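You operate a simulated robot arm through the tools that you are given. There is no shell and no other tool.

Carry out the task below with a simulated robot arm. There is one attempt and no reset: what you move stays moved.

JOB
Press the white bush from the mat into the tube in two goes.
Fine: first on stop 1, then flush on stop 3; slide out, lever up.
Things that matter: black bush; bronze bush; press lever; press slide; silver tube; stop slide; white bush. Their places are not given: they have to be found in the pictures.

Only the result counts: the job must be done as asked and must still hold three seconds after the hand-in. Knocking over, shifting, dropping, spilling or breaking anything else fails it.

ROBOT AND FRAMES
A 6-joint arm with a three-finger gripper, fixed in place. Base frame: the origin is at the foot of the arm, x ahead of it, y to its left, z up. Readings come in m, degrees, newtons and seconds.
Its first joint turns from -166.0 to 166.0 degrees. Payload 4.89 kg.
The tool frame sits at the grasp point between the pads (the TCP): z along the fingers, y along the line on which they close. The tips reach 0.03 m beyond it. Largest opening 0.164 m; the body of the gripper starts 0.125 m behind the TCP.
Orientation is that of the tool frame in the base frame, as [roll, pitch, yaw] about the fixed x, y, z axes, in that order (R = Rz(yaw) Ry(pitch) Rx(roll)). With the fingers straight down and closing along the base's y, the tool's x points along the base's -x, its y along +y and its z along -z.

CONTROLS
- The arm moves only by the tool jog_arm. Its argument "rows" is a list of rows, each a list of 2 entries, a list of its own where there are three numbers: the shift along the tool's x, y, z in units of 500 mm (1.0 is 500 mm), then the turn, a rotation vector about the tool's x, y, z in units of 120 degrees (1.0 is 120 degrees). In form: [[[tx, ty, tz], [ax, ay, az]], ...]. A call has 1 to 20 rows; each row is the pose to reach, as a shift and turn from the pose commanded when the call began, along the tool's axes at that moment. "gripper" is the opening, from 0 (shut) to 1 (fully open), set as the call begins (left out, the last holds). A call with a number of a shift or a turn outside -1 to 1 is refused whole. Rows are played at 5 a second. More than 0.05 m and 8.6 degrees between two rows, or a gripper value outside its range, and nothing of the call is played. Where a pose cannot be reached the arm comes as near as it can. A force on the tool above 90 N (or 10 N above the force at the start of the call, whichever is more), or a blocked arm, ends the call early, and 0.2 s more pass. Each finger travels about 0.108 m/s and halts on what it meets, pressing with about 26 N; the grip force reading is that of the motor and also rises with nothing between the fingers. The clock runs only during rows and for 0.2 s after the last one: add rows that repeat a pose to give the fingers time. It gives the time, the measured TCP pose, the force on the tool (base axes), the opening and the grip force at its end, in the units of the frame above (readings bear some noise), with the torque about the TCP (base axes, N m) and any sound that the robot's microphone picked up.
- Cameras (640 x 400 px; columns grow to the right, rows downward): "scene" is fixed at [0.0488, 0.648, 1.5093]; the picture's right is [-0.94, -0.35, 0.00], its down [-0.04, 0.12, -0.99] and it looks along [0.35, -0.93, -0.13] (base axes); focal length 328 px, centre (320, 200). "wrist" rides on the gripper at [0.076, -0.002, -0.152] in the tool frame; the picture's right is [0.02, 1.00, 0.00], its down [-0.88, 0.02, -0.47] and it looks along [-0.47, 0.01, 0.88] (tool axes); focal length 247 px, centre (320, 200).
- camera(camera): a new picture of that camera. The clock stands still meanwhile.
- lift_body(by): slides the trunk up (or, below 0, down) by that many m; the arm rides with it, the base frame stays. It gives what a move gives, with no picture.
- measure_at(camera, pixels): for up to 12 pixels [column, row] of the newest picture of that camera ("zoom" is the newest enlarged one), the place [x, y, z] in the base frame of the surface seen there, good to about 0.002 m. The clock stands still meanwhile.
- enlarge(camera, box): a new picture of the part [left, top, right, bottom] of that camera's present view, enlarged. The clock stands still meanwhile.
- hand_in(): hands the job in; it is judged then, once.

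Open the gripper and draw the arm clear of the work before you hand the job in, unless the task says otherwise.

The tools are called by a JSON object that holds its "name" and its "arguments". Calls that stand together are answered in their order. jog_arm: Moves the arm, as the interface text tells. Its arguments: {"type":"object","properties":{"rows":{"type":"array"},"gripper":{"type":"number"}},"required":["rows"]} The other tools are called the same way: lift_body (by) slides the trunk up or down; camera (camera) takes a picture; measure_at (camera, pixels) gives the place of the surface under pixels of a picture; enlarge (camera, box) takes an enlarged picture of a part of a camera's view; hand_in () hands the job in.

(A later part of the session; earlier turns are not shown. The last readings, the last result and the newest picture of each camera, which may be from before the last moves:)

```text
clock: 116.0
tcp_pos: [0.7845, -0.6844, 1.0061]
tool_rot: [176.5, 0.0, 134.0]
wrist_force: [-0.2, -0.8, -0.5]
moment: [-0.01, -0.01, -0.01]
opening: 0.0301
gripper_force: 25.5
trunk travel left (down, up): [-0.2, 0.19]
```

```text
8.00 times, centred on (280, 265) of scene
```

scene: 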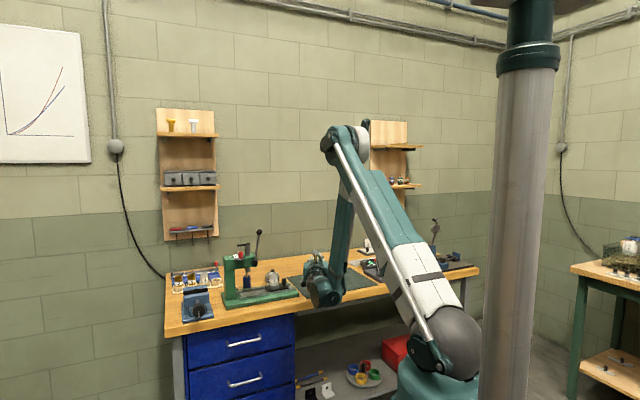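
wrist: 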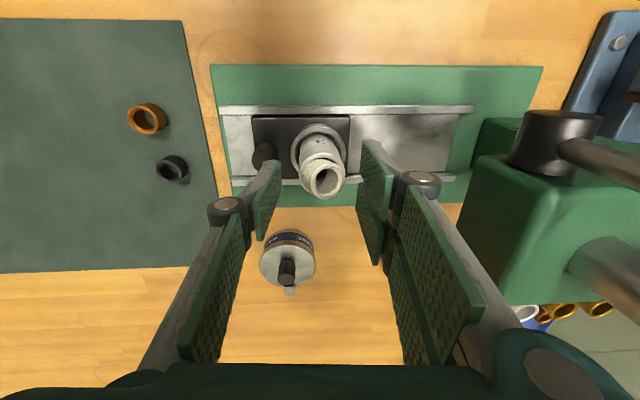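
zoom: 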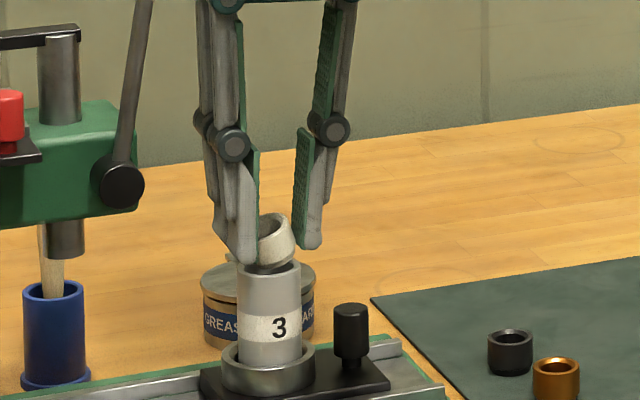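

The bush came up with the gripper, firmly held though tilted (30.1 mm). Good: I'll carry it to the mat, set it upright there and regrip it properly. I lift slowly first.

{"name": "jog_arm", "arguments": {"rows": [[[0, 0, -0.012], [0, 0, 0]], [[0, 0, -0.03], [0, 0, 0]], [[0, 0, -0.05], [0, 0, 0]], [[0, 0, -0.075], [0, 0, 0]], [[0, 0, -0.1], [0, 0, 0]], [[0, 0, -0.125], [0, 0, 0]], [[0, 0, -0.15], [0, 0, 0]], [[0, 0, -0.165], [0, 0, 0]], [[0, 0, -0.165], [0, 0, 0]]]}}

{"name": "enlarge", "arguments": {"camera": "wrist", "box": [270, 140, 370, 220]}}

{"name": "measure_at", "arguments": {"camera": "zoom", "pixels": [[275, 225], [405, 190], [320, 160], [360, 275], [285, 180], [395, 240], [310, 265], [375, 165]]}}

```text
clock: 118.0
tcp_pos: [0.782, -0.6886, 1.0892]
tool_rot: [176.5, -0.1, 134.0]
wrist_force: [0.7, -0.5, 0.1]
moment: [0.01, 0.01, 0.01]
opening: 0.03
gripper_force: 26.2
trunk travel left (down, up): [-0.2, 0.19]
```

```text
5.00 times, centred on (320, 180) of wrist
```

zoom: 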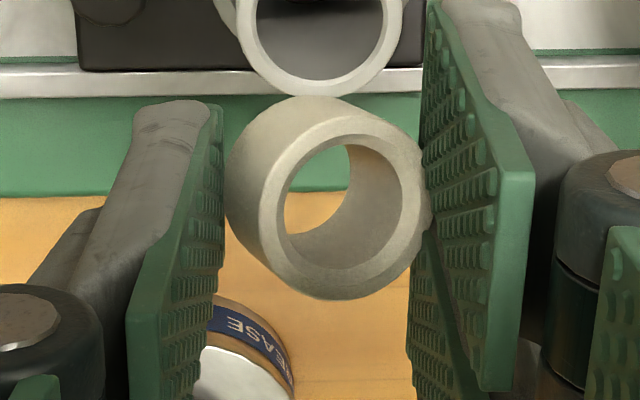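

```text
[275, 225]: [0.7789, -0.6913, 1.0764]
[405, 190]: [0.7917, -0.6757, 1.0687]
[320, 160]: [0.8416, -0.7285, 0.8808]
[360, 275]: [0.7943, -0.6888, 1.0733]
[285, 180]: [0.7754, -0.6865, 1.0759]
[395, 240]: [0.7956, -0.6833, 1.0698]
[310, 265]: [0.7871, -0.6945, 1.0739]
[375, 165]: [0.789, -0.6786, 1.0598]
```

Bush leans 20° toward +s, no lean in u. I carry it level over to a free spot on the mat.

{"name": "jog_arm", "arguments": {"rows": [[[-0.005, -0.015, -0.001], [0, 0, 0]], [[-0.02, -0.05, -0.003], [0, 0, 0]], [[-0.04, -0.09, -0.0055], [0, 0, 0]], [[-0.06, -0.13, -0.008], [0, 0, 0]], [[-0.08, -0.17, -0.0105], [0, 0, 0]], [[-0.1, -0.21, -0.013], [0, 0, 0]], [[-0.12, -0.25, -0.0155], [0, 0, 0]], [[-0.14, -0.29, -0.018], [0, 0, 0]], [[-0.16, -0.33, -0.02], [0, 0, 0]], [[-0.175, -0.37, -0.0225], [0, 0, 0]], [[-0.18, -0.399, -0.0244], [0, 0, 0]], [[-0.18, -0.399, -0.0244], [0, 0, 0]]]}}

{"name": "enlarge", "arguments": {"camera": "wrist", "box": [260, 130, 380, 230]}}

```text
clock: 120.6
tcp_pos: [0.699, -0.894, 1.0883]
tool_rot: [176.5, -0.1, 134.0]
wrist_force: [0.3, -0.3, 0.5]
moment: [0.05, -0.04, -0.06]
opening: 0.0302
gripper_force: 26.4
trunk travel left (down, up): [-0.2, 0.19]
```

```text
4.00 times, centred on (320, 180) of wrist
```

zoom: 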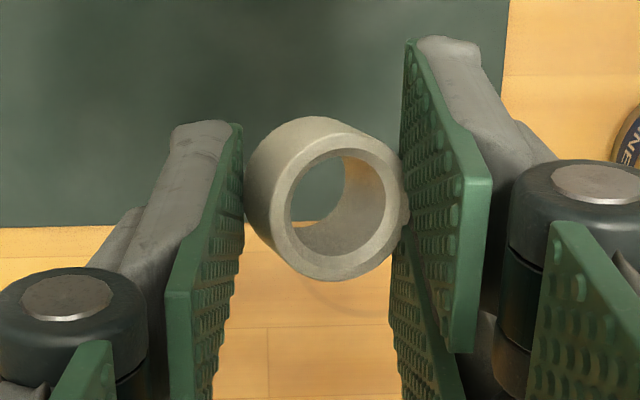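

I now rotate the tool 14° more (leaving the bush only ~6° off upright) and lower it to a few millimetres above the mat.

{"name": "jog_arm", "arguments": {"rows": [[[0, 0, 0], [-0.03, 0, 0]], [[0, 0, 0], [-0.06, 0, 0]], [[0, 0, 0], [-0.09, 0, 0]], [[0, 0, 0], [-0.117, 0, 0]], [[0, 0, 0], [-0.117, 0, 0]]]}}

{"name": "enlarge", "arguments": {"camera": "scene", "box": [270, 220, 350, 290]}}

{"name": "enlarge", "arguments": {"camera": "wrist", "box": [270, 140, 370, 220]}}

{"name": "measure_at", "arguments": {"camera": "zoom", "pixels": [[275, 225], [405, 190], [360, 275], [285, 180], [395, 240], [310, 265], [340, 135]]}}

```text
clock: 121.8
tcp_pos: [0.7005, -0.8924, 1.0888]
tool_rot: [162.4, -0.1, 134.1]
wrist_force: [0.4, 0.3, -0.5]
moment: [0.04, -0.02, 0.05]
opening: 0.03
gripper_force: 26.1
trunk travel left (down, up): [-0.2, 0.19]
```

```text
5.71 times, centred on (310, 255) of scene
```

zoom: 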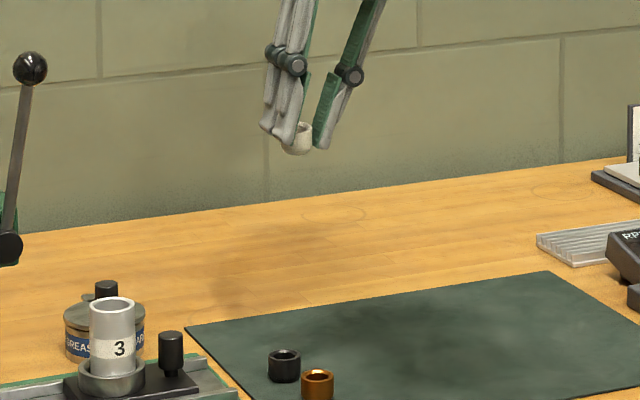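

```text
5.00 times, centred on (320, 180) of wrist
```

zoom: 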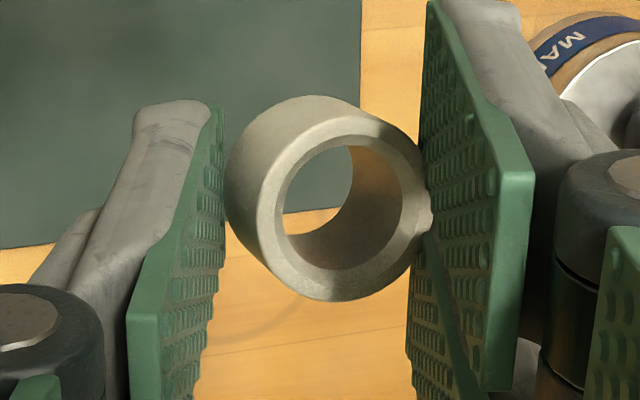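

```text
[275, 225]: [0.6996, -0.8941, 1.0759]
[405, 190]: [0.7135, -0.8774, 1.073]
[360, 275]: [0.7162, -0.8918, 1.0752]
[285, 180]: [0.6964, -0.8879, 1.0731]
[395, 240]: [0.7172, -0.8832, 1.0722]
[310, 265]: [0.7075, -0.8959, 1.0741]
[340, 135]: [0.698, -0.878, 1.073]
```

Lean is now ~7°, bush bottom ≈ TCP -36 mm. I lower straight down 180 mm (combining tool z and y), leaving about 1 cm.

{"name": "jog_arm", "arguments": {"rows": [[[0, -0.006, 0.019], [0, 0, 0]], [[0, -0.0182, 0.0572], [0, 0, 0]], [[0, -0.0303, 0.0953], [0, 0, 0]], [[0, -0.0424, 0.1335], [0, 0, 0]], [[0, -0.0545, 0.1716], [0, 0, 0]], [[0, -0.0666, 0.2097], [0, 0, 0]], [[0, -0.0787, 0.2479], [0, 0, 0]], [[0, -0.0908, 0.286], [0, 0, 0]], [[0, -0.1, 0.315], [0, 0, 0]], [[0, -0.106, 0.334], [0, 0, 0]], [[0, -0.1089, 0.3432], [0, 0, 0]], [[0, -0.1089, 0.3432], [0, 0, 0]]]}}

{"name": "enlarge", "arguments": {"camera": "scene", "box": [270, 240, 350, 310]}}

```text
clock: 124.4
tcp_pos: [0.7001, -0.8915, 0.9073]
tool_rot: [162.4, 0.0, 134.1]
wrist_force: [-0.5, -0.7, -0.2]
moment: [0.02, 0.03, 0.02]
opening: 0.0297
gripper_force: 26.1
trunk travel left (down, up): [-0.2, 0.19]
```

```text
5.71 times, centred on (310, 275) of scene
```

zoom: 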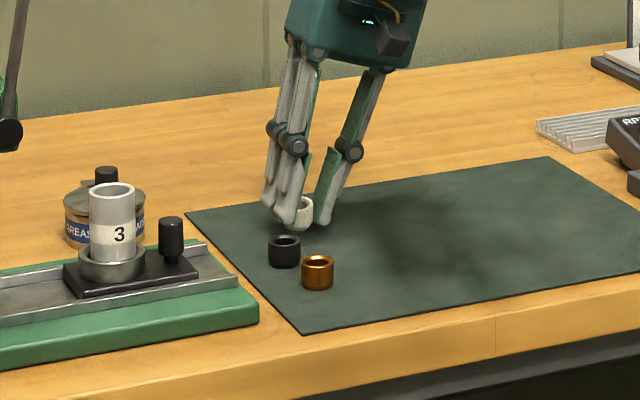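

About 8 mm remain. I lower 6 mm, then in 1 mm steps until light contact.

{"name": "jog_arm", "arguments": {"rows": [[[0, -0.0018, 0.0057], [0, 0, 0]], [[0, -0.0036, 0.0114], [0, 0, 0]], [[0, -0.0036, 0.0114], [0, 0, 0]]]}}

{"name": "jog_arm", "arguments": {"rows": [[[0, -0.0006, 0.0019], [0, 0, 0]], [[0, -0.0006, 0.0019], [0, 0, 0]]]}}

{"name": "jog_arm", "arguments": {"rows": [[[0, -0.0006, 0.0019], [0, 0, 0]], [[0, -0.0006, 0.0019], [0, 0, 0]]]}}

```text
clock: 125.2
tcp_pos: [0.7001, -0.8925, 0.903]
tool_rot: [162.3, 0.0, 134.0]
wrist_force: [0.0, -0.1, 0.1]
moment: [-0.01, -0.03, 0.03]
opening: 0.0299
gripper_force: 26.1
trunk travel left (down, up): [-0.2, 0.19]
```

```text
clock: 125.8
tcp_pos: [0.7001, -0.8925, 0.9016]
tool_rot: [162.4, 0.1, 134.0]
wrist_force: [-0.1, 0.3, -0.5]
moment: [0.02, -0.01, -0.03]
opening: 0.0296
gripper_force: 25.7
trunk travel left (down, up): [-0.2, 0.19]
```

```text
clock: 126.4
tcp_pos: [0.6999, -0.8912, 0.8998]
tool_rot: [162.3, -0.2, 134.0]
wrist_force: [0.5, -0.1, 0.1]
moment: [-0.01, 0.02, -0.01]
opening: 0.0298
gripper_force: 25.8
trunk travel left (down, up): [-0.2, 0.19]
```

No contact yet at TCP 0.8998. I go on in 1 mm steps.

{"name": "jog_arm", "arguments": {"rows": [[[0, -0.0006, 0.0019], [0, 0, 0]], [[0, -0.0006, 0.0019], [0, 0, 0]]]}}

{"name": "jog_arm", "arguments": {"rows": [[[0, -0.0006, 0.0019], [0, 0, 0]], [[0, -0.0006, 0.0019], [0, 0, 0]]]}}

{"name": "enlarge", "arguments": {"camera": "scene", "box": [290, 255, 330, 285]}}

```text
clock: 127.0
tcp_pos: [0.7001, -0.8913, 0.899]
tool_rot: [162.4, 0.0, 134.0]
wrist_force: [0.0, -1.2, 6.6]
moment: [0.08, -0.02, -0.05]
opening: 0.0298
gripper_force: 25.6
trunk travel left (down, up): [-0.2, 0.19]
```

```text
clock: 127.6
tcp_pos: [0.6994, -0.8924, 0.8986]
tool_rot: [162.4, 0.1, 134.0]
wrist_force: [-2.3, -1.4, 9.0]
moment: [0.05, 0.03, 0.0]
opening: 0.0295
gripper_force: 25.6
trunk travel left (down, up): [-0.2, 0.19]
```

```text
13.33 times, centred on (310, 270) of scene
```

zoom: 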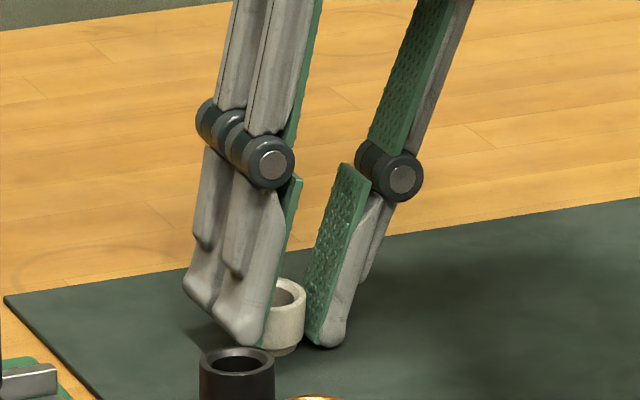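

Contact (≈9 N) at the bush's base. Since the left finger opens slightly downward at this tilt, I open while rising at the same time.

{"name": "jog_arm", "arguments": {"gripper": 0.32, "rows": [[[0, 0.0048, -0.0153], [0, 0, 0]], [[0, 0.0097, -0.0305], [0, 0, 0]], [[0, 0.0097, -0.0305], [0, 0, 0]]]}}

{"name": "enlarge", "arguments": {"camera": "scene", "box": [290, 255, 330, 285]}}

{"name": "camera", "arguments": {"camera": "wrist"}}

```text
clock: 128.4
tcp_pos: [0.7012, -0.8918, 0.9142]
tool_rot: [162.4, 0.0, 134.1]
wrist_force: [-0.2, 0.2, 0.1]
moment: [-0.01, 0.03, -0.01]
opening: 0.0526
gripper_force: 0.1
trunk travel left (down, up): [-0.2, 0.19]
```

```text
13.33 times, centred on (310, 270) of scene
```

zoom: 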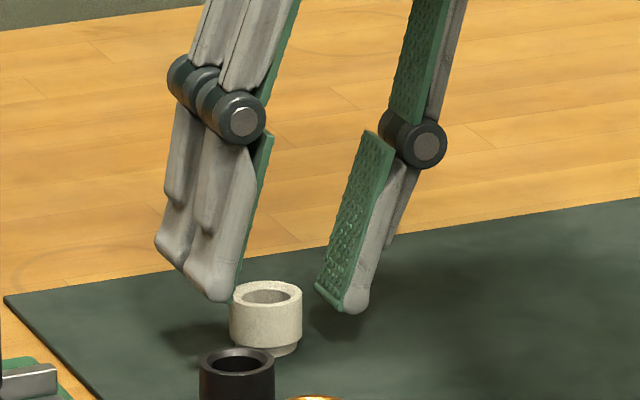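

```text
taken
```

wrist: 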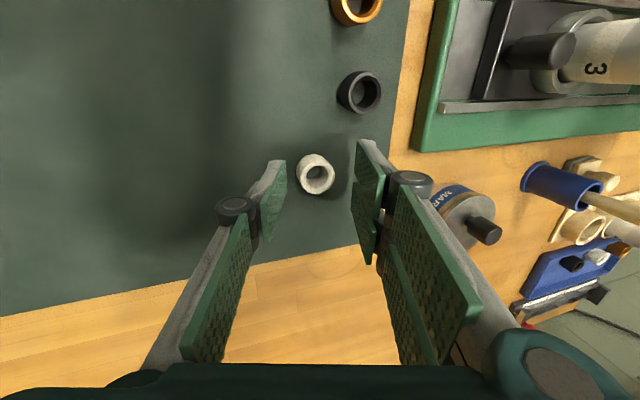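

The white bush now stands upright on the mat, pilot down. I rise straight up and bring the tool back to vertical.

{"name": "jog_arm", "arguments": {"gripper": 0.37, "rows": [[[0, 0.006, -0.019], [0, 0, 0]], [[0, 0.015, -0.0477], [0, 0, 0]], [[0, 0.0302, -0.0953], [0, 0, 0]], [[0, 0.0484, -0.1525], [0, 0, 0]], [[0, 0.0605, -0.1906], [0, 0, 0]], [[0, 0.0605, -0.1906], [0.035, 0, 0]], [[0, 0.0605, -0.1906], [0.075, 0, 0]], [[0, 0.0605, -0.1906], [0.115, 0, 0]], [[0, 0.0605, -0.1906], [0.1467, 0, 0]], [[0, 0.0605, -0.1906], [0.1467, 0, 0]]]}}

{"name": "camera", "arguments": {"camera": "wrist"}}

{"name": "enlarge", "arguments": {"camera": "wrist", "box": [270, 90, 390, 190]}}

```text
clock: 130.6
tcp_pos: [0.6997, -0.8917, 1.0149]
tool_rot: [-180.0, 0.0, 134.0]
wrist_force: [0.7, -0.6, -0.2]
moment: [-0.03, 0.01, -0.01]
opening: 0.0608
gripper_force: 0.0
trunk travel left (down, up): [-0.2, 0.19]
```

```text
taken
```

wrist: 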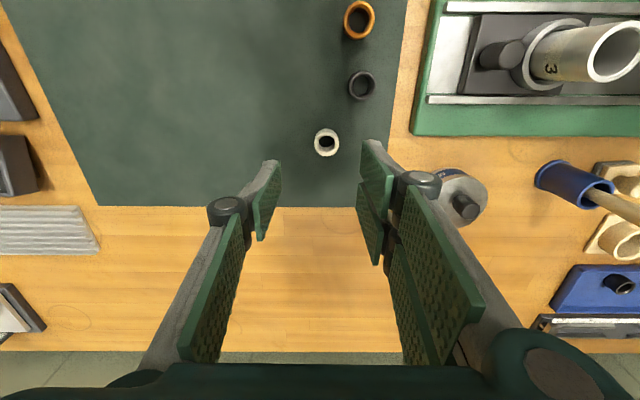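

```text
4.00 times, centred on (330, 140) of wrist
```

zoom: 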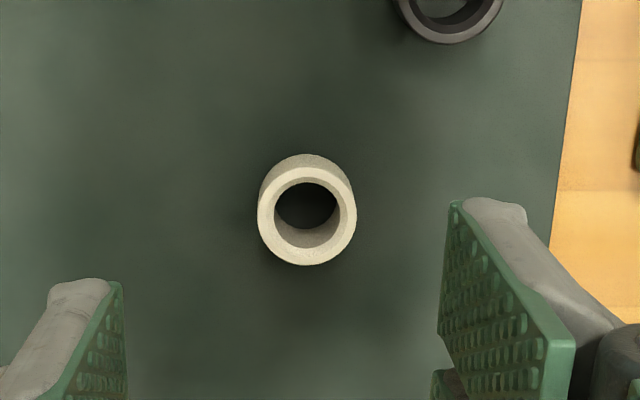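

The bush stands at zoom (307,216). I measure its rim for the new grasp.

{"name": "measure_at", "arguments": {"camera": "zoom", "pixels": [[265, 216], [349, 216], [307, 173], [307, 258], [277, 186], [337, 246], [277, 246], [337, 186], [450, 30], [307, 216]]}}

```text
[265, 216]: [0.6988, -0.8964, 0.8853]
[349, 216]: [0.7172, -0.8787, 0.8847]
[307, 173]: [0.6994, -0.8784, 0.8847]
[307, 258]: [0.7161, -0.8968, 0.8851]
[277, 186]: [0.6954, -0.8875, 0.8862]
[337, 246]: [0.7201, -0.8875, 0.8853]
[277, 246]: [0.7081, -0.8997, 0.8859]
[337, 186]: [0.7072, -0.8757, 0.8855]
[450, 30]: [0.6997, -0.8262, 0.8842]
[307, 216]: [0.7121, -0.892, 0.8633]
```

Bush centre (0.7078,-0.8876). I turn to yaw -136° (closing along u, best for the insertion) and centre over it.

{"name": "jog_arm", "arguments": {"rows": [[[-0.001, 0.003, 0], [0, 0, -0.0625]], [[-0.002, 0.006, 0], [0, 0, -0.125]], [[-0.003, 0.009, 0], [0, 0, -0.1875]], [[-0.004, 0.012, 0], [0, 0, -0.25]], [[-0.005, 0.015, 0], [0, 0, -0.3125]], [[-0.0054, 0.0173, 0], [0, 0, -0.375]], [[-0.0054, 0.0173, 0], [0, 0, -0.4375]], [[-0.0054, 0.0173, 0], [0, 0, -0.5]], [[-0.0054, 0.0173, 0], [0, 0, -0.5625]], [[-0.0054, 0.0173, 0], [0, 0, -0.625]], [[-0.0054, 0.0173, 0], [0, 0, -0.6875]], [[-0.0054, 0.0173, 0], [0, 0, -0.75]], [[-0.0054, 0.0173, 0], [0, 0, -0.75]]]}}

{"name": "camera", "arguments": {"camera": "wrist"}}

{"name": "enlarge", "arguments": {"camera": "wrist", "box": [260, 90, 380, 190]}}

```text
clock: 133.4
tcp_pos: [0.7083, -0.8867, 1.0147]
tool_rot: [180.0, 0.0, -135.9]
wrist_force: [0.5, 0.1, 0.8]
moment: [-0.02, 0.03, 0.0]
opening: 0.0605
gripper_force: 0.0
trunk travel left (down, up): [-0.2, 0.19]
```

```text
taken
```

wrist: 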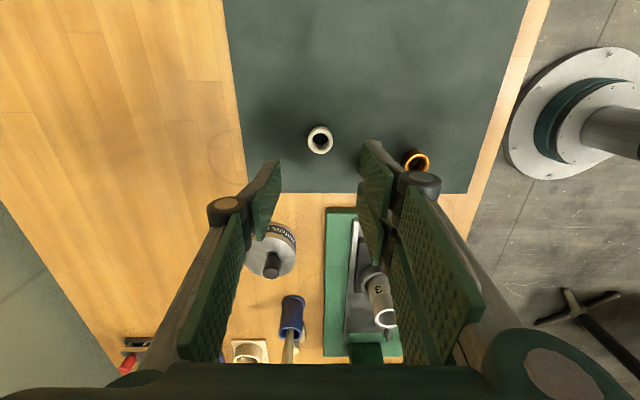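

```text
4.00 times, centred on (320, 140) of wrist
```

zoom: 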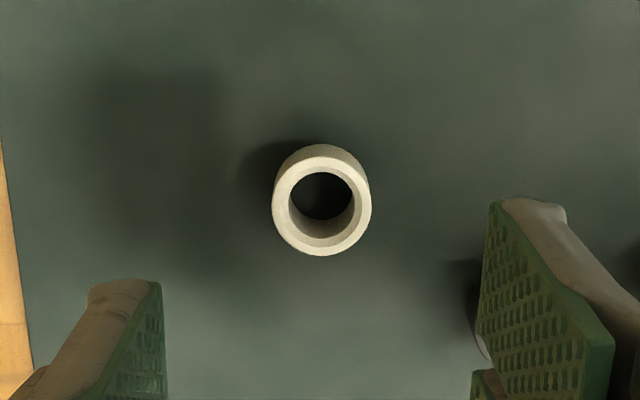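

I measure the rim in this view to centre precisely.

{"name": "measure_at", "arguments": {"camera": "zoom", "pixels": [[280, 206], [364, 206], [322, 164], [322, 248], [292, 176], [352, 236], [292, 236], [352, 176]]}}

```text
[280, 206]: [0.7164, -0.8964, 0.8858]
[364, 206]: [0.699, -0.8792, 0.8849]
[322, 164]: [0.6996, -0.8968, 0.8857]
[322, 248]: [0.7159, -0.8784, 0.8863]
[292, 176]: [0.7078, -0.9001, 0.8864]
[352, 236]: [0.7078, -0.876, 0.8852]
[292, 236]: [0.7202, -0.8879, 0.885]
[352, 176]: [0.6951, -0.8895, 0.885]
```

Centre (0.7077,-0.888), only ~1.3 mm off. I correct and descend to TCP z ≈ 0.896 (tips 3 mm above the mat).

{"name": "jog_arm", "arguments": {"rows": [[[0.0026, -0.001, 0.04], [0, 0, 0]], [[0.0026, -0.001, 0.09], [0, 0, 0]], [[0.0026, -0.001, 0.14], [0, 0, 0]], [[0.0026, -0.001, 0.18], [0, 0, 0]], [[0.0026, -0.001, 0.21], [0, 0, 0]], [[0.0026, -0.001, 0.228], [0, 0, 0]], [[0.0026, -0.001, 0.237], [0, 0, 0]], [[0.0026, -0.001, 0.237], [0, 0, 0]]]}}

{"name": "jog_arm", "arguments": {"gripper": 0.0, "rows": [[[0, 0, 0], [0, 0, 0]], [[0, 0, 0], [0, 0, 0]], [[0, 0, 0], [0, 0, 0]], [[0, 0, 0], [0, 0, 0]], [[0, 0, 0], [0, 0, 0]]]}}

{"name": "enlarge", "arguments": {"camera": "wrist", "box": [270, 140, 370, 220]}}

```text
clock: 135.2
tcp_pos: [0.7085, -0.8902, 0.894]
tool_rot: [179.9, 0.0, -135.9]
wrist_force: [-0.1, -0.2, -0.5]
moment: [-0.01, 0.0, 0.0]
opening: 0.0608
gripper_force: 0.0
trunk travel left (down, up): [-0.2, 0.19]
```

```text
clock: 136.4
tcp_pos: [0.708, -0.8897, 0.8957]
tool_rot: [-179.9, 0.0, -136.0]
wrist_force: [1.2, -1.5, -0.1]
moment: [-0.05, -0.01, 0.01]
opening: 0.0267
gripper_force: 25.8
trunk travel left (down, up): [-0.2, 0.19]
```

```text
5.00 times, centred on (320, 180) of wrist
```

zoom: 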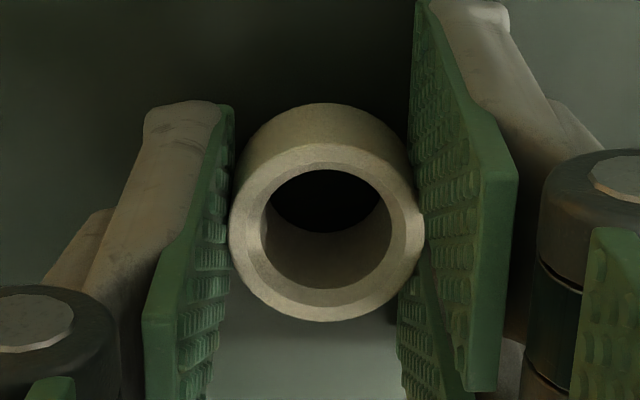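

Grip at 26.7 mm. I lift very gently by 15 mm and check.

{"name": "jog_arm", "arguments": {"rows": [[[0, 0, -0.003], [0, 0, 0]], [[0, 0, -0.007], [0, 0, 0]], [[0, 0, -0.012], [0, 0, 0]], [[0, 0, -0.018], [0, 0, 0]], [[0, 0, -0.024], [0, 0, 0]], [[0, 0, -0.03], [0, 0, 0]], [[0, 0, -0.03], [0, 0, 0]]]}}

{"name": "enlarge", "arguments": {"camera": "scene", "box": [285, 245, 335, 285]}}

{"name": "enlarge", "arguments": {"camera": "wrist", "box": [270, 140, 370, 220]}}

```text
clock: 138.0
tcp_pos: [0.7083, -0.8907, 0.9122]
tool_rot: [180.0, 0.0, -135.8]
wrist_force: [0.0, 0.5, 0.9]
moment: [0.02, -0.01, 0.01]
opening: 0.0265
gripper_force: 25.7
trunk travel left (down, up): [-0.2, 0.19]
```

```text
10.00 times, centred on (310, 265) of scene
```

zoom: 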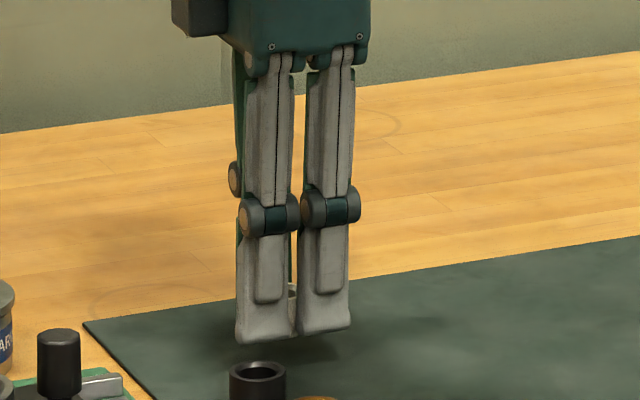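

```text
5.00 times, centred on (320, 180) of wrist
```

zoom: 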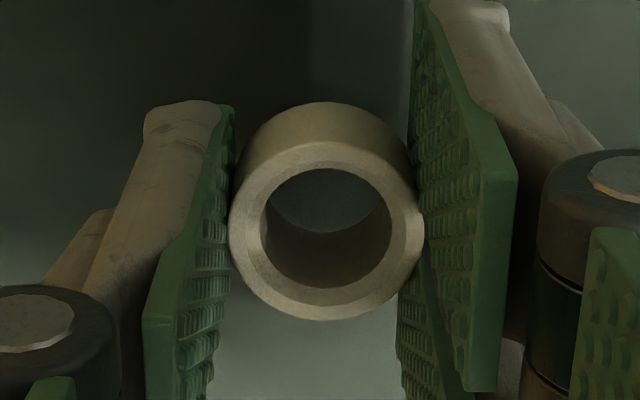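

Still held (26.5 mm). I continue to lift gently to about TCP z 1.06.

{"name": "jog_arm", "arguments": {"rows": [[[0, 0, -0.01], [0, 0, 0]], [[0, 0, -0.025], [0, 0, 0]], [[0, 0, -0.045], [0, 0, 0]], [[0, 0, -0.065], [0, 0, 0]], [[0, 0, -0.085], [0, 0, 0]], [[0, 0, -0.105], [0, 0, 0]], [[0, 0, -0.125], [0, 0, 0]], [[0, 0, -0.145], [0, 0, 0]], [[0, 0, -0.165], [0, 0, 0]], [[0, 0, -0.185], [0, 0, 0]], [[0, 0, -0.205], [0, 0, 0]], [[0, 0, -0.225], [0, 0, 0]], [[0, 0, -0.245], [0, 0, 0]], [[0, 0, -0.265], [0, 0, 0]], [[0, 0, -0.28], [0, 0, 0]], [[0, 0, -0.29], [0, 0, 0]], [[0, 0, -0.296], [0, 0, 0]], [[0, 0, -0.296], [0, 0, 0]]]}}

{"name": "enlarge", "arguments": {"camera": "wrist", "box": [270, 140, 370, 220]}}

```text
clock: 141.8
tcp_pos: [0.708, -0.8883, 1.0587]
tool_rot: [179.9, 0.1, -135.9]
wrist_force: [-0.5, 0.2, 0.4]
moment: [-0.02, 0.01, -0.02]
opening: 0.0267
gripper_force: 26.4
trunk travel left (down, up): [-0.2, 0.19]
```

```text
5.00 times, centred on (320, 180) of wrist
```

zoom: 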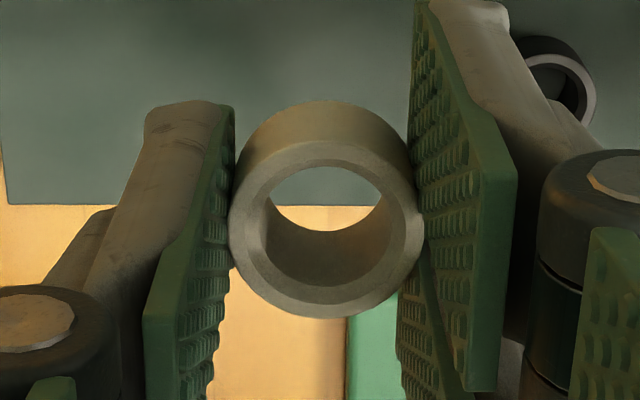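

Held. I measure the rim to get its offset from the TCP and check that it is level.

{"name": "measure_at", "arguments": {"camera": "zoom", "pixels": [[246, 225], [406, 225], [326, 152], [326, 300], [265, 175], [388, 280], [265, 280], [388, 175]]}}

```text
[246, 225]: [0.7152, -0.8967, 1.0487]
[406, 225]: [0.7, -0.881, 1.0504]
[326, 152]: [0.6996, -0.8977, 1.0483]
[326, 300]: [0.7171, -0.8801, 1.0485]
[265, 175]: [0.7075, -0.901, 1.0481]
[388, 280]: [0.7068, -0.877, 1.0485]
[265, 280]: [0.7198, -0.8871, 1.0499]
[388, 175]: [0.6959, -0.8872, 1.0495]
```

Bush centred on the TCP (offset < 0.5 mm), top at TCP -10 mm, level. I carry it slowly to above the tube.

{"name": "jog_arm", "arguments": {"rows": [[[-0.01, 0.005, 0], [0, 0, 0]], [[-0.03, 0.014, 0], [0, 0, 0]], [[-0.06, 0.028, 0], [0, 0, 0]], [[-0.095, 0.044, 0], [0, 0, 0]], [[-0.13, 0.06, 0], [0, 0, 0]], [[-0.165, 0.076, 0], [0, 0, 0]], [[-0.2, 0.092, 0], [0, 0, 0]], [[-0.235, 0.108, 0], [0, 0, 0]], [[-0.27, 0.124, 0], [0, 0, 0]], [[-0.305, 0.14, 0], [0, 0, 0]], [[-0.34, 0.156, 0], [0, 0, 0]], [[-0.37, 0.17, 0], [0, 0, 0]], [[-0.39, 0.179, 0], [0, 0, 0]], [[-0.4023, 0.184, 0], [0, 0, 0]], [[-0.4023, 0.184, 0], [0, 0, 0]]]}}

{"name": "camera", "arguments": {"camera": "wrist"}}

{"name": "enlarge", "arguments": {"camera": "wrist", "box": [270, 110, 370, 210]}}

{"name": "enlarge", "arguments": {"camera": "scene", "box": [230, 215, 310, 290]}}

```text
clock: 145.0
tcp_pos: [0.7888, -0.6836, 1.0598]
tool_rot: [-179.9, 0.1, -136.0]
wrist_force: [0.2, 0.2, 0.1]
moment: [0.01, 0.01, 0.02]
opening: 0.0269
gripper_force: 26.0
trunk travel left (down, up): [-0.2, 0.19]
```

```text
taken
```

wrist: 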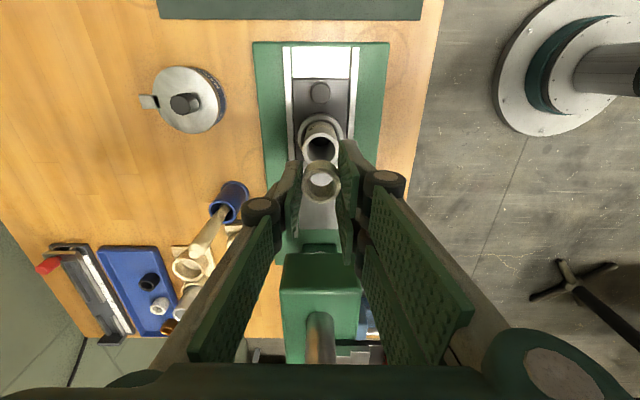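

```text
4.00 times, centred on (320, 160) of wrist
```

zoom: 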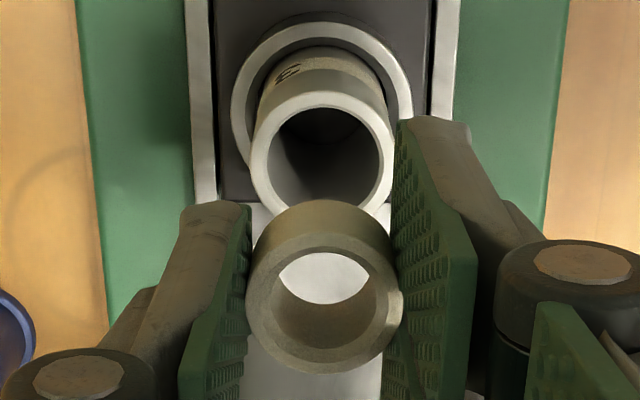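

```text
5.33 times, centred on (270, 252) of scene
```

zoom: 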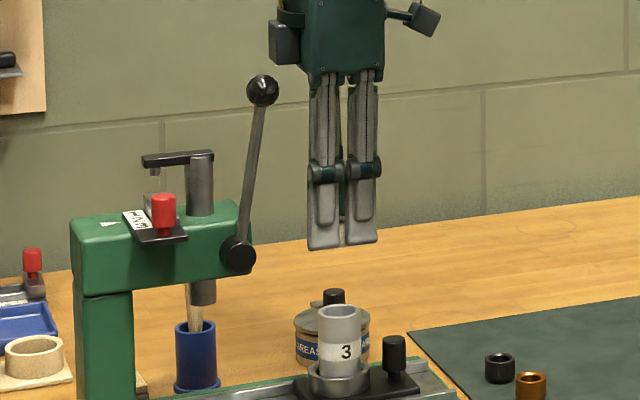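

I re-enlarge the wrist view and measure tube and bush rims together.

{"name": "enlarge", "arguments": {"camera": "wrist", "box": [270, 110, 370, 210]}}

{"name": "measure_at", "arguments": {"camera": "zoom", "pixels": [[257, 158], [388, 158], [322, 93], [272, 112], [373, 112], [262, 190], [383, 190]]}}

{"name": "measure_at", "arguments": {"camera": "zoom", "pixels": [[258, 303], [392, 303], [325, 242], [325, 362], [275, 262], [375, 345], [275, 345], [375, 262]]}}

```text
4.00 times, centred on (320, 160) of wrist
```

zoom: 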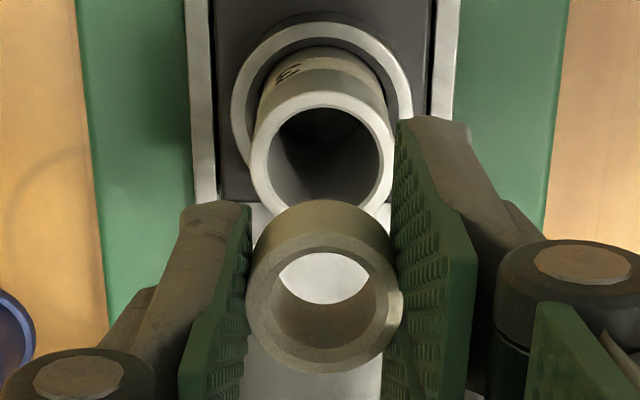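

```text
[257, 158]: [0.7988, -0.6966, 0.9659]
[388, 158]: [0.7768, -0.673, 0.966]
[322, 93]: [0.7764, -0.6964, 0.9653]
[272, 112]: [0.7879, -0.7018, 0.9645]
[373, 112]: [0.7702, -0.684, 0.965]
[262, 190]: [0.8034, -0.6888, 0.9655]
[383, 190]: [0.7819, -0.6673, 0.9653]
```

```text
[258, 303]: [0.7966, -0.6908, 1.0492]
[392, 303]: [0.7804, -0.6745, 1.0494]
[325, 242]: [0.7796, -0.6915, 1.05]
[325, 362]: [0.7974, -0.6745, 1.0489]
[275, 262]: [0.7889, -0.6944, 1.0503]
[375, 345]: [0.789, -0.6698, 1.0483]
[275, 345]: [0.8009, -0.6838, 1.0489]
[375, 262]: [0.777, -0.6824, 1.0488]
```

Bush ≈ (s 0.093, u 1.039), tube ≈ (0.0915–0.0925, 1.039): within ~1 mm. I shift 0.7 mm toward -s and lower until the pilot is ~2–3 mm above the rim.

{"name": "jog_arm", "arguments": {"rows": [[[0.0014, 0, 0.01], [0, 0, 0]], [[0.0014, 0, 0.03], [0, 0, 0]], [[0.0014, 0, 0.05], [0, 0, 0]], [[0.0014, 0, 0.07], [0, 0, 0]], [[0.0014, 0, 0.09], [0, 0, 0]], [[0.0014, 0, 0.105], [0, 0, 0]], [[0.0014, 0, 0.115], [0, 0, 0]], [[0.0014, 0, 0.115], [0, 0, 0]]]}}

{"name": "enlarge", "arguments": {"camera": "scene", "box": [250, 245, 300, 285]}}

{"name": "enlarge", "arguments": {"camera": "wrist", "box": [270, 120, 370, 220]}}

```text
clock: 146.8
tcp_pos: [0.7878, -0.6842, 1.0018]
tool_rot: [179.8, 0.1, -136.1]
wrist_force: [-0.8, -0.5, -0.4]
moment: [0.03, 0.02, 0.01]
opening: 0.0265
gripper_force: 26.2
trunk travel left (down, up): [-0.2, 0.19]
```

```text
10.00 times, centred on (275, 265) of scene
```

zoom: 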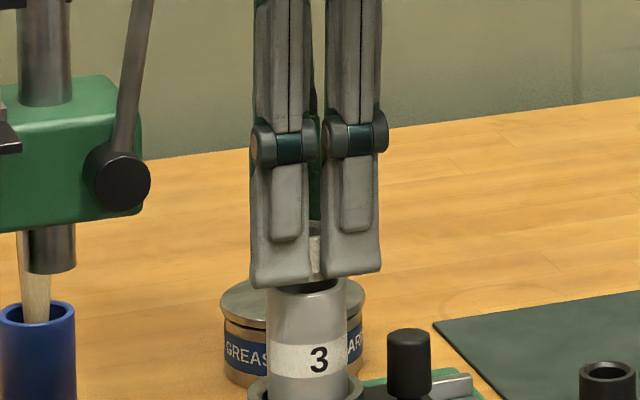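

```text
4.00 times, centred on (320, 170) of wrist
```

zoom: 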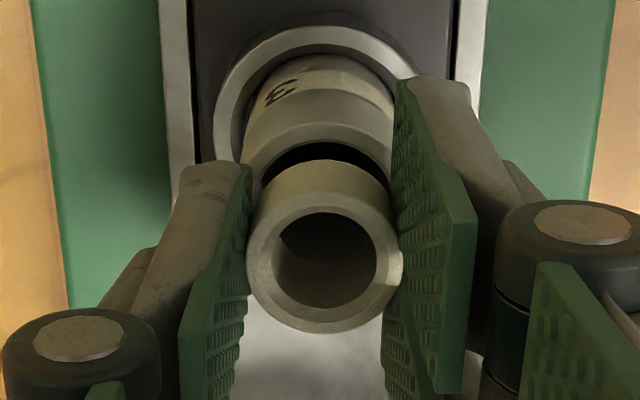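

Alignment looks right (tube column ≈ 319, bush ≈ 325 in the zoom). I lower another 5 mm in fine steps so the pilot enters about 1 mm, watching the force.

{"name": "jog_arm", "arguments": {"rows": [[[0, -0.0012, 0.002], [0, 0, 0]], [[0, -0.0012, 0.004], [0, 0, 0]], [[0, -0.0012, 0.006], [0, 0, 0]], [[0, -0.0012, 0.006], [0, 0, 0]]]}}

{"name": "jog_arm", "arguments": {"rows": [[[0, 0, 0.002], [0, 0, 0]], [[0, 0, 0.004], [0, 0, 0]], [[0, 0, 0.004], [0, 0, 0]]]}}

{"name": "enlarge", "arguments": {"camera": "scene", "box": [250, 245, 300, 285]}}

```text
clock: 147.8
tcp_pos: [0.7872, -0.6844, 0.9989]
tool_rot: [180.0, 0.0, -136.0]
wrist_force: [0.3, -0.7, 0.7]
moment: [0.05, 0.01, -0.03]
opening: 0.0268
gripper_force: 26.1
trunk travel left (down, up): [-0.2, 0.19]
```

```text
clock: 148.6
tcp_pos: [0.7866, -0.6847, 0.9959]
tool_rot: [180.0, -0.1, -135.9]
wrist_force: [0.5, -1.0, 0.6]
moment: [-0.01, 0.02, 0.02]
opening: 0.0265
gripper_force: 26.4
trunk travel left (down, up): [-0.2, 0.19]
```

```text
10.00 times, centred on (275, 265) of scene
```

zoom: 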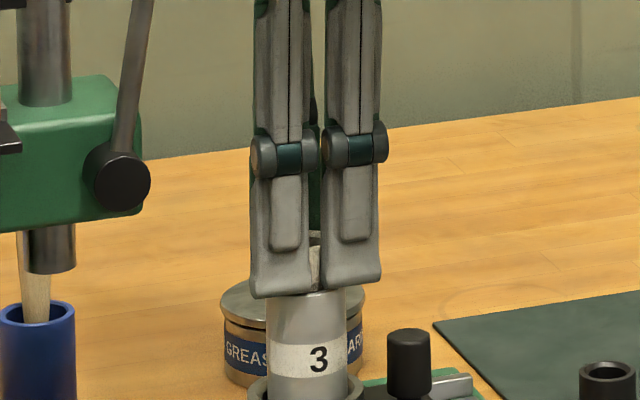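

No contact force, so the pilot edge is inside the bore. I release gradually: opening to 27, 28, 30 mm so that the pads guide the drop.

{"name": "jog_arm", "arguments": {"gripper": 0.166, "rows": [[[0, 0, 0], [0, 0, 0]]]}}

{"name": "jog_arm", "arguments": {"gripper": 0.171, "rows": [[[0, 0, 0], [0, 0, 0]]]}}

{"name": "jog_arm", "arguments": {"gripper": 0.177, "rows": [[[0, 0, 0], [0, 0, 0]]]}}

{"name": "enlarge", "arguments": {"camera": "wrist", "box": [270, 120, 370, 220]}}

```text
clock: 149.0
tcp_pos: [0.7887, -0.6843, 0.997]
tool_rot: [-180.0, -0.1, -135.9]
wrist_force: [-0.9, -0.6, 0.4]
moment: [-0.01, 0.02, 0.03]
opening: 0.028
gripper_force: 1.3
trunk travel left (down, up): [-0.2, 0.19]
```

```text
clock: 149.4
tcp_pos: [0.7896, -0.6853, 0.9973]
tool_rot: [180.0, 0.0, -136.0]
wrist_force: [0.5, 0.0, 0.0]
moment: [0.0, 0.03, 0.01]
opening: 0.0283
gripper_force: 0.3
trunk travel left (down, up): [-0.2, 0.19]
```

```text
clock: 149.8
tcp_pos: [0.7888, -0.6833, 0.9965]
tool_rot: [180.0, 0.1, -135.9]
wrist_force: [0.1, -0.9, -0.1]
moment: [0.02, 0.01, 0.02]
opening: 0.0291
gripper_force: 0.3
trunk travel left (down, up): [-0.2, 0.19]
```

```text
4.00 times, centred on (320, 170) of wrist
```

zoom: 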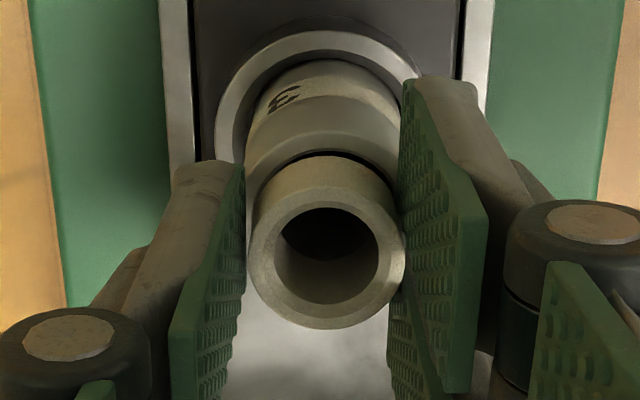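

The bush is released within 29 mm pads. I measure its rim height and tilt.

{"name": "measure_at", "arguments": {"camera": "zoom", "pixels": [[260, 258], [397, 258], [328, 198], [328, 318], [280, 215], [378, 300], [280, 300], [378, 215]]}}

```text
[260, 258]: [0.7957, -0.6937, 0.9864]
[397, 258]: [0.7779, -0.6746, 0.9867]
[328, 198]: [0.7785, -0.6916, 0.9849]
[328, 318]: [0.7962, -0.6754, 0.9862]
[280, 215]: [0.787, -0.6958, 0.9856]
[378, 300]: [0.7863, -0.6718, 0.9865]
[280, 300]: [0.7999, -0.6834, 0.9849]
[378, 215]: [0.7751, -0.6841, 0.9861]
```

Top is level at z ≈ 0.986 (1–2 mm inside). I open a little further so that it can settle.

{"name": "jog_arm", "arguments": {"gripper": 0.19, "rows": [[[0, 0, 0], [0, 0, 0]], [[0, 0, 0], [0, 0, 0]]]}}

{"name": "enlarge", "arguments": {"camera": "wrist", "box": [270, 120, 370, 220]}}

{"name": "measure_at", "arguments": {"camera": "zoom", "pixels": [[260, 258], [397, 258], [328, 198], [328, 318], [280, 215], [378, 300], [280, 300], [378, 215]]}}

```text
clock: 150.4
tcp_pos: [0.7896, -0.6862, 0.9976]
tool_rot: [-179.9, 0.0, -136.0]
wrist_force: [0.0, -0.4, 0.0]
moment: [-0.02, -0.01, 0.01]
opening: 0.0314
gripper_force: 0.1
trunk travel left (down, up): [-0.2, 0.19]
```

```text
4.00 times, centred on (320, 170) of wrist
```

zoom: 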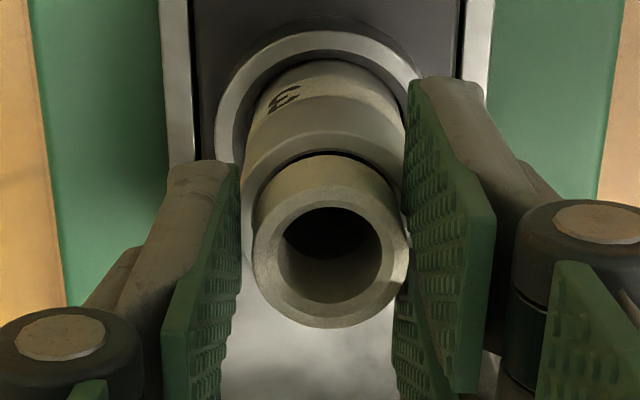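

```text
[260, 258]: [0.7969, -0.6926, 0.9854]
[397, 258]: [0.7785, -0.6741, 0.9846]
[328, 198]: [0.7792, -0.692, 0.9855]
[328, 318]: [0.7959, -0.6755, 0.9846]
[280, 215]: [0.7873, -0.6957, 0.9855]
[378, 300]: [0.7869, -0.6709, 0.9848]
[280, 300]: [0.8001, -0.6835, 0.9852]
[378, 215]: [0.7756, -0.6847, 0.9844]
```

The bush now stands level in the mouth (top ≈ 0.985). I open to 60 mm, rise clear and check with both cameras, including the ram's lower end.

{"name": "jog_arm", "arguments": {"gripper": 0.37, "rows": [[[0, 0, 0], [0, 0, 0]], [[0, 0, 0], [0, 0, 0]], [[0, 0, -0.02], [0, 0, 0]], [[0, 0, -0.05], [0, 0, 0]], [[0, 0, -0.09], [0, 0, 0]], [[0, 0, -0.14], [0, 0, 0]], [[0, 0, -0.19], [0, 0, 0]], [[0.03, 0, -0.24], [0, 0, 0]], [[0.1, 0, -0.28], [0, 0, 0]], [[0.17, 0, -0.3], [0, 0, 0]], [[0.25, 0, -0.3], [0, 0, 0]], [[0.25, 0, -0.3], [0, 0, 0]]]}}

{"name": "camera", "arguments": {"camera": "wrist"}}

{"name": "enlarge", "arguments": {"camera": "scene", "box": [220, 240, 300, 300]}}

{"name": "measure_at", "arguments": {"camera": "zoom", "pixels": [[445, 115], [413, 115], [475, 115], [200, 165], [222, 165], [240, 165], [222, 185], [222, 188], [444, 130], [420, 175], [370, 100], [150, 120]]}}

```text
clock: 153.0
tcp_pos: [0.6982, -0.7713, 1.1458]
tool_rot: [-180.0, 0.0, -135.9]
wrist_force: [-0.5, -1.1, -0.2]
moment: [0.07, -0.13, -0.01]
opening: 0.0607
gripper_force: 0.0
trunk travel left (down, up): [-0.2, 0.19]
```

```text
taken
```

wrist: 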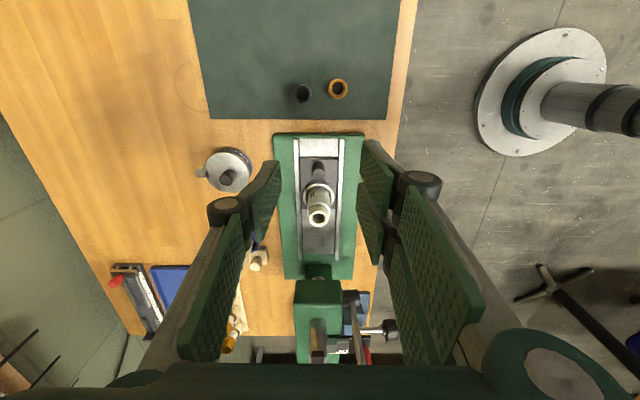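

```text
6.67 times, centred on (260, 270) of scene
```

zoom: 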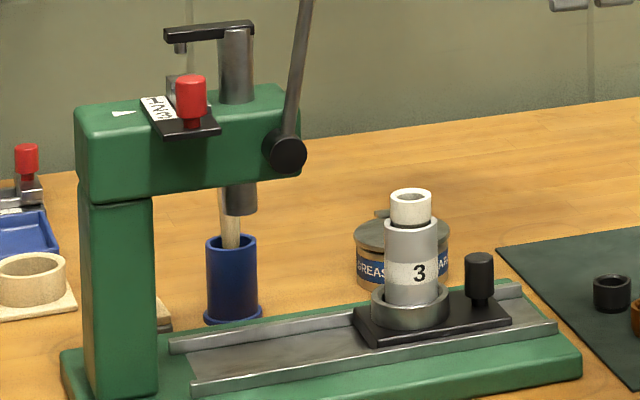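

```text
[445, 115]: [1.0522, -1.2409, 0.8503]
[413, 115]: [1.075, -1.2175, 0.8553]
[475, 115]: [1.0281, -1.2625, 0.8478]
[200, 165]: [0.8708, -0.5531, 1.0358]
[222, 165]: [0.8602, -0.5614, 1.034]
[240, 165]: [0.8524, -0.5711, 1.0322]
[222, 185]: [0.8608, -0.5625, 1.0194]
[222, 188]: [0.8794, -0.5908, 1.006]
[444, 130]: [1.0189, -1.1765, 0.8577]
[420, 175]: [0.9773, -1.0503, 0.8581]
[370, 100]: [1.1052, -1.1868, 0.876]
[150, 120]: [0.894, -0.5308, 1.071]
```

The bush stands upright in the tube (zoom (411,205)). I measure the bush top, tube rim and ram bottom in this zoom.

{"name": "measure_at", "arguments": {"camera": "zoom", "pixels": [[411, 199], [393, 195], [429, 195], [411, 218], [411, 228], [411, 234], [241, 205], [241, 212], [232, 210], [252, 210], [241, 195], [480, 258]]}}

```text
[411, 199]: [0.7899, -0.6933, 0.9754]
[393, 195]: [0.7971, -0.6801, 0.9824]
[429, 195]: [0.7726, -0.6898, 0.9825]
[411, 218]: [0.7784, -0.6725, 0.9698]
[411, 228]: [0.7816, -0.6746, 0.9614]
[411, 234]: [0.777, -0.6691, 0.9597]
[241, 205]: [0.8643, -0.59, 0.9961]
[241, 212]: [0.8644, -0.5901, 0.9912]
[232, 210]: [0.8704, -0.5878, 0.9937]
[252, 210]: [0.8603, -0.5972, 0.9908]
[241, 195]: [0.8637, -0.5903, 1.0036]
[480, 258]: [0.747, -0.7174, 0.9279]
```

Ram bottom is at ≈ 0.990, bush top ≈ 0.983–0.985, so it should pass under. Ram axis ≈ s 0.2096, u 1.037, so the slide must travel ≈ 118 mm. I locate the slide's knob in the wrist view.

{"name": "enlarge", "arguments": {"camera": "wrist", "box": [270, 130, 370, 240]}}

{"name": "measure_at", "arguments": {"camera": "zoom", "pixels": [[312, 122], [295, 122], [330, 122], [312, 108], [312, 138], [312, 150], [240, 110], [390, 110], [308, 300], [275, 290], [312, 75], [312, 95]]}}

```text
3.64 times, centred on (320, 185) of wrist
```

zoom: 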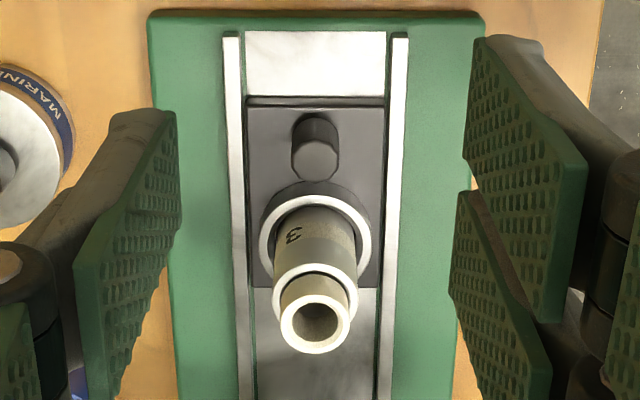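

```text
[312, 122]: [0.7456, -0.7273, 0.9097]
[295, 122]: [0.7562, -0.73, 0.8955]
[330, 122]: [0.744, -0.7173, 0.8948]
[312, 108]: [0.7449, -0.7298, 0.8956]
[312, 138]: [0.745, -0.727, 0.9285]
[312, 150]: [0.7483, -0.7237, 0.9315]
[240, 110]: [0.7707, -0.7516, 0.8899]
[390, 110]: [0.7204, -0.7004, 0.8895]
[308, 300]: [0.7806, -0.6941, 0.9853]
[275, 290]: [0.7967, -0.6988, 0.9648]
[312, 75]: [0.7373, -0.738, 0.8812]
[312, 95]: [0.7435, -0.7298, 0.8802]
```

Knob centre: s 0.040, u 1.039, r ≈ 10.5 mm, top 0.9315; carriage top 0.895. I close the gripper, tilt 10° (body away from the lever) and go down behind the knob on the mat side, one prong edge facing it.

{"name": "jog_arm", "arguments": {"gripper": 0.0, "rows": [[[-0.01, -0.004, 0], [0, -0.042, 0]], [[-0.0286, -0.0084, 0], [0, -0.0833, 0]], [[-0.0286, -0.0084, 0.08], [0, -0.0833, 0]], [[-0.0286, -0.0084, 0.16], [0, -0.0833, 0]], [[-0.0286, -0.0084, 0.24], [0, -0.0833, 0]], [[-0.0286, -0.0084, 0.31], [0, -0.0833, 0]], [[-0.0286, -0.0084, 0.36], [0, -0.0833, 0]], [[-0.0286, -0.0084, 0.39], [0, -0.0833, 0]], [[-0.0286, -0.0084, 0.4066], [0, -0.0833, 0]], [[-0.0286, -0.0084, 0.4066], [0, -0.0833, 0]]]}}

{"name": "camera", "arguments": {"camera": "wrist"}}

{"name": "enlarge", "arguments": {"camera": "scene", "box": [220, 225, 330, 305]}}

```text
clock: 155.2
tcp_pos: [0.7112, -0.7635, 0.943]
tool_rot: [179.8, 10.0, -136.0]
wrist_force: [0.7, -0.6, 0.5]
moment: [-0.01, 0.02, -0.04]
opening: 0.0
gripper_force: 26.0
trunk travel left (down, up): [-0.2, 0.19]
```

```text
taken
```

wrist: 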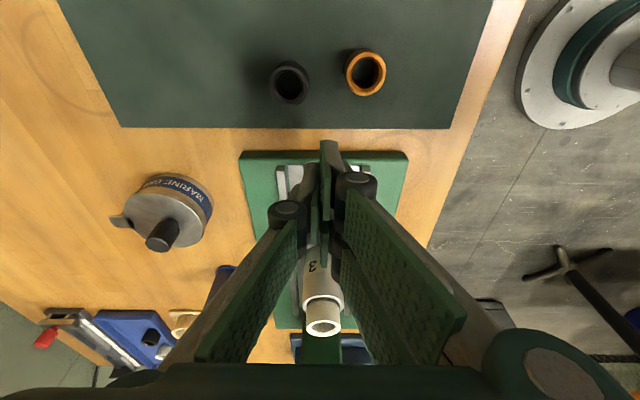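

```text
5.00 times, centred on (275, 265) of scene
```

zoom: 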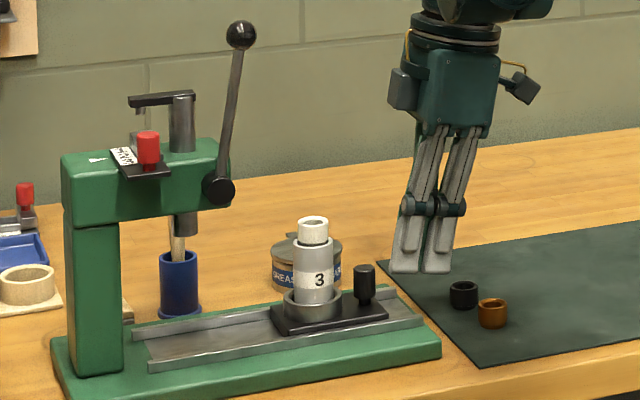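

The fingers are behind the knob (scene zoom knob (365,283), tips (400,270)). I push toward +s: 15 mm approach plus about 7 mm push.

{"name": "jog_arm", "arguments": {"rows": [[[-0.0098, 0, 0.0017], [0, 0, 0]], [[-0.0197, 0, 0.0035], [0, 0, 0]], [[-0.0276, 0, 0.0049], [0, 0, 0]], [[-0.0354, 0, 0.0062], [0, 0, 0]], [[-0.0433, 0, 0.0076], [0, 0, 0]], [[-0.0433, 0, 0.0076], [0, 0, 0]]]}}

{"name": "enlarge", "arguments": {"camera": "scene", "box": [220, 225, 330, 305]}}

```text
clock: 156.6
tcp_pos: [0.7285, -0.748, 0.9434]
tool_rot: [-180.0, 10.1, -136.1]
wrist_force: [-1.4, -1.5, -0.8]
moment: [-0.01, 0.03, 0.04]
opening: 0.0002
gripper_force: 25.3
trunk travel left (down, up): [-0.2, 0.19]
```

```text
5.00 times, centred on (275, 265) of scene
```

zoom: 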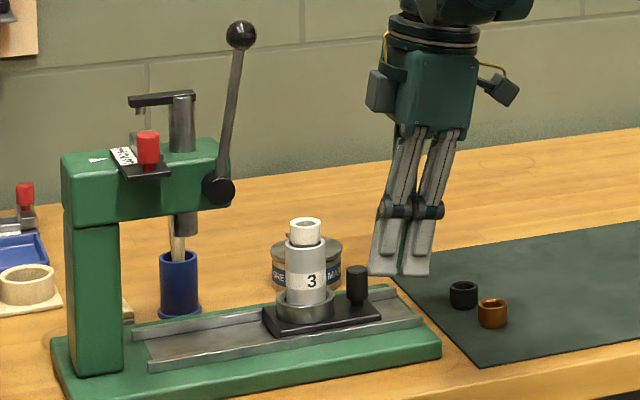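

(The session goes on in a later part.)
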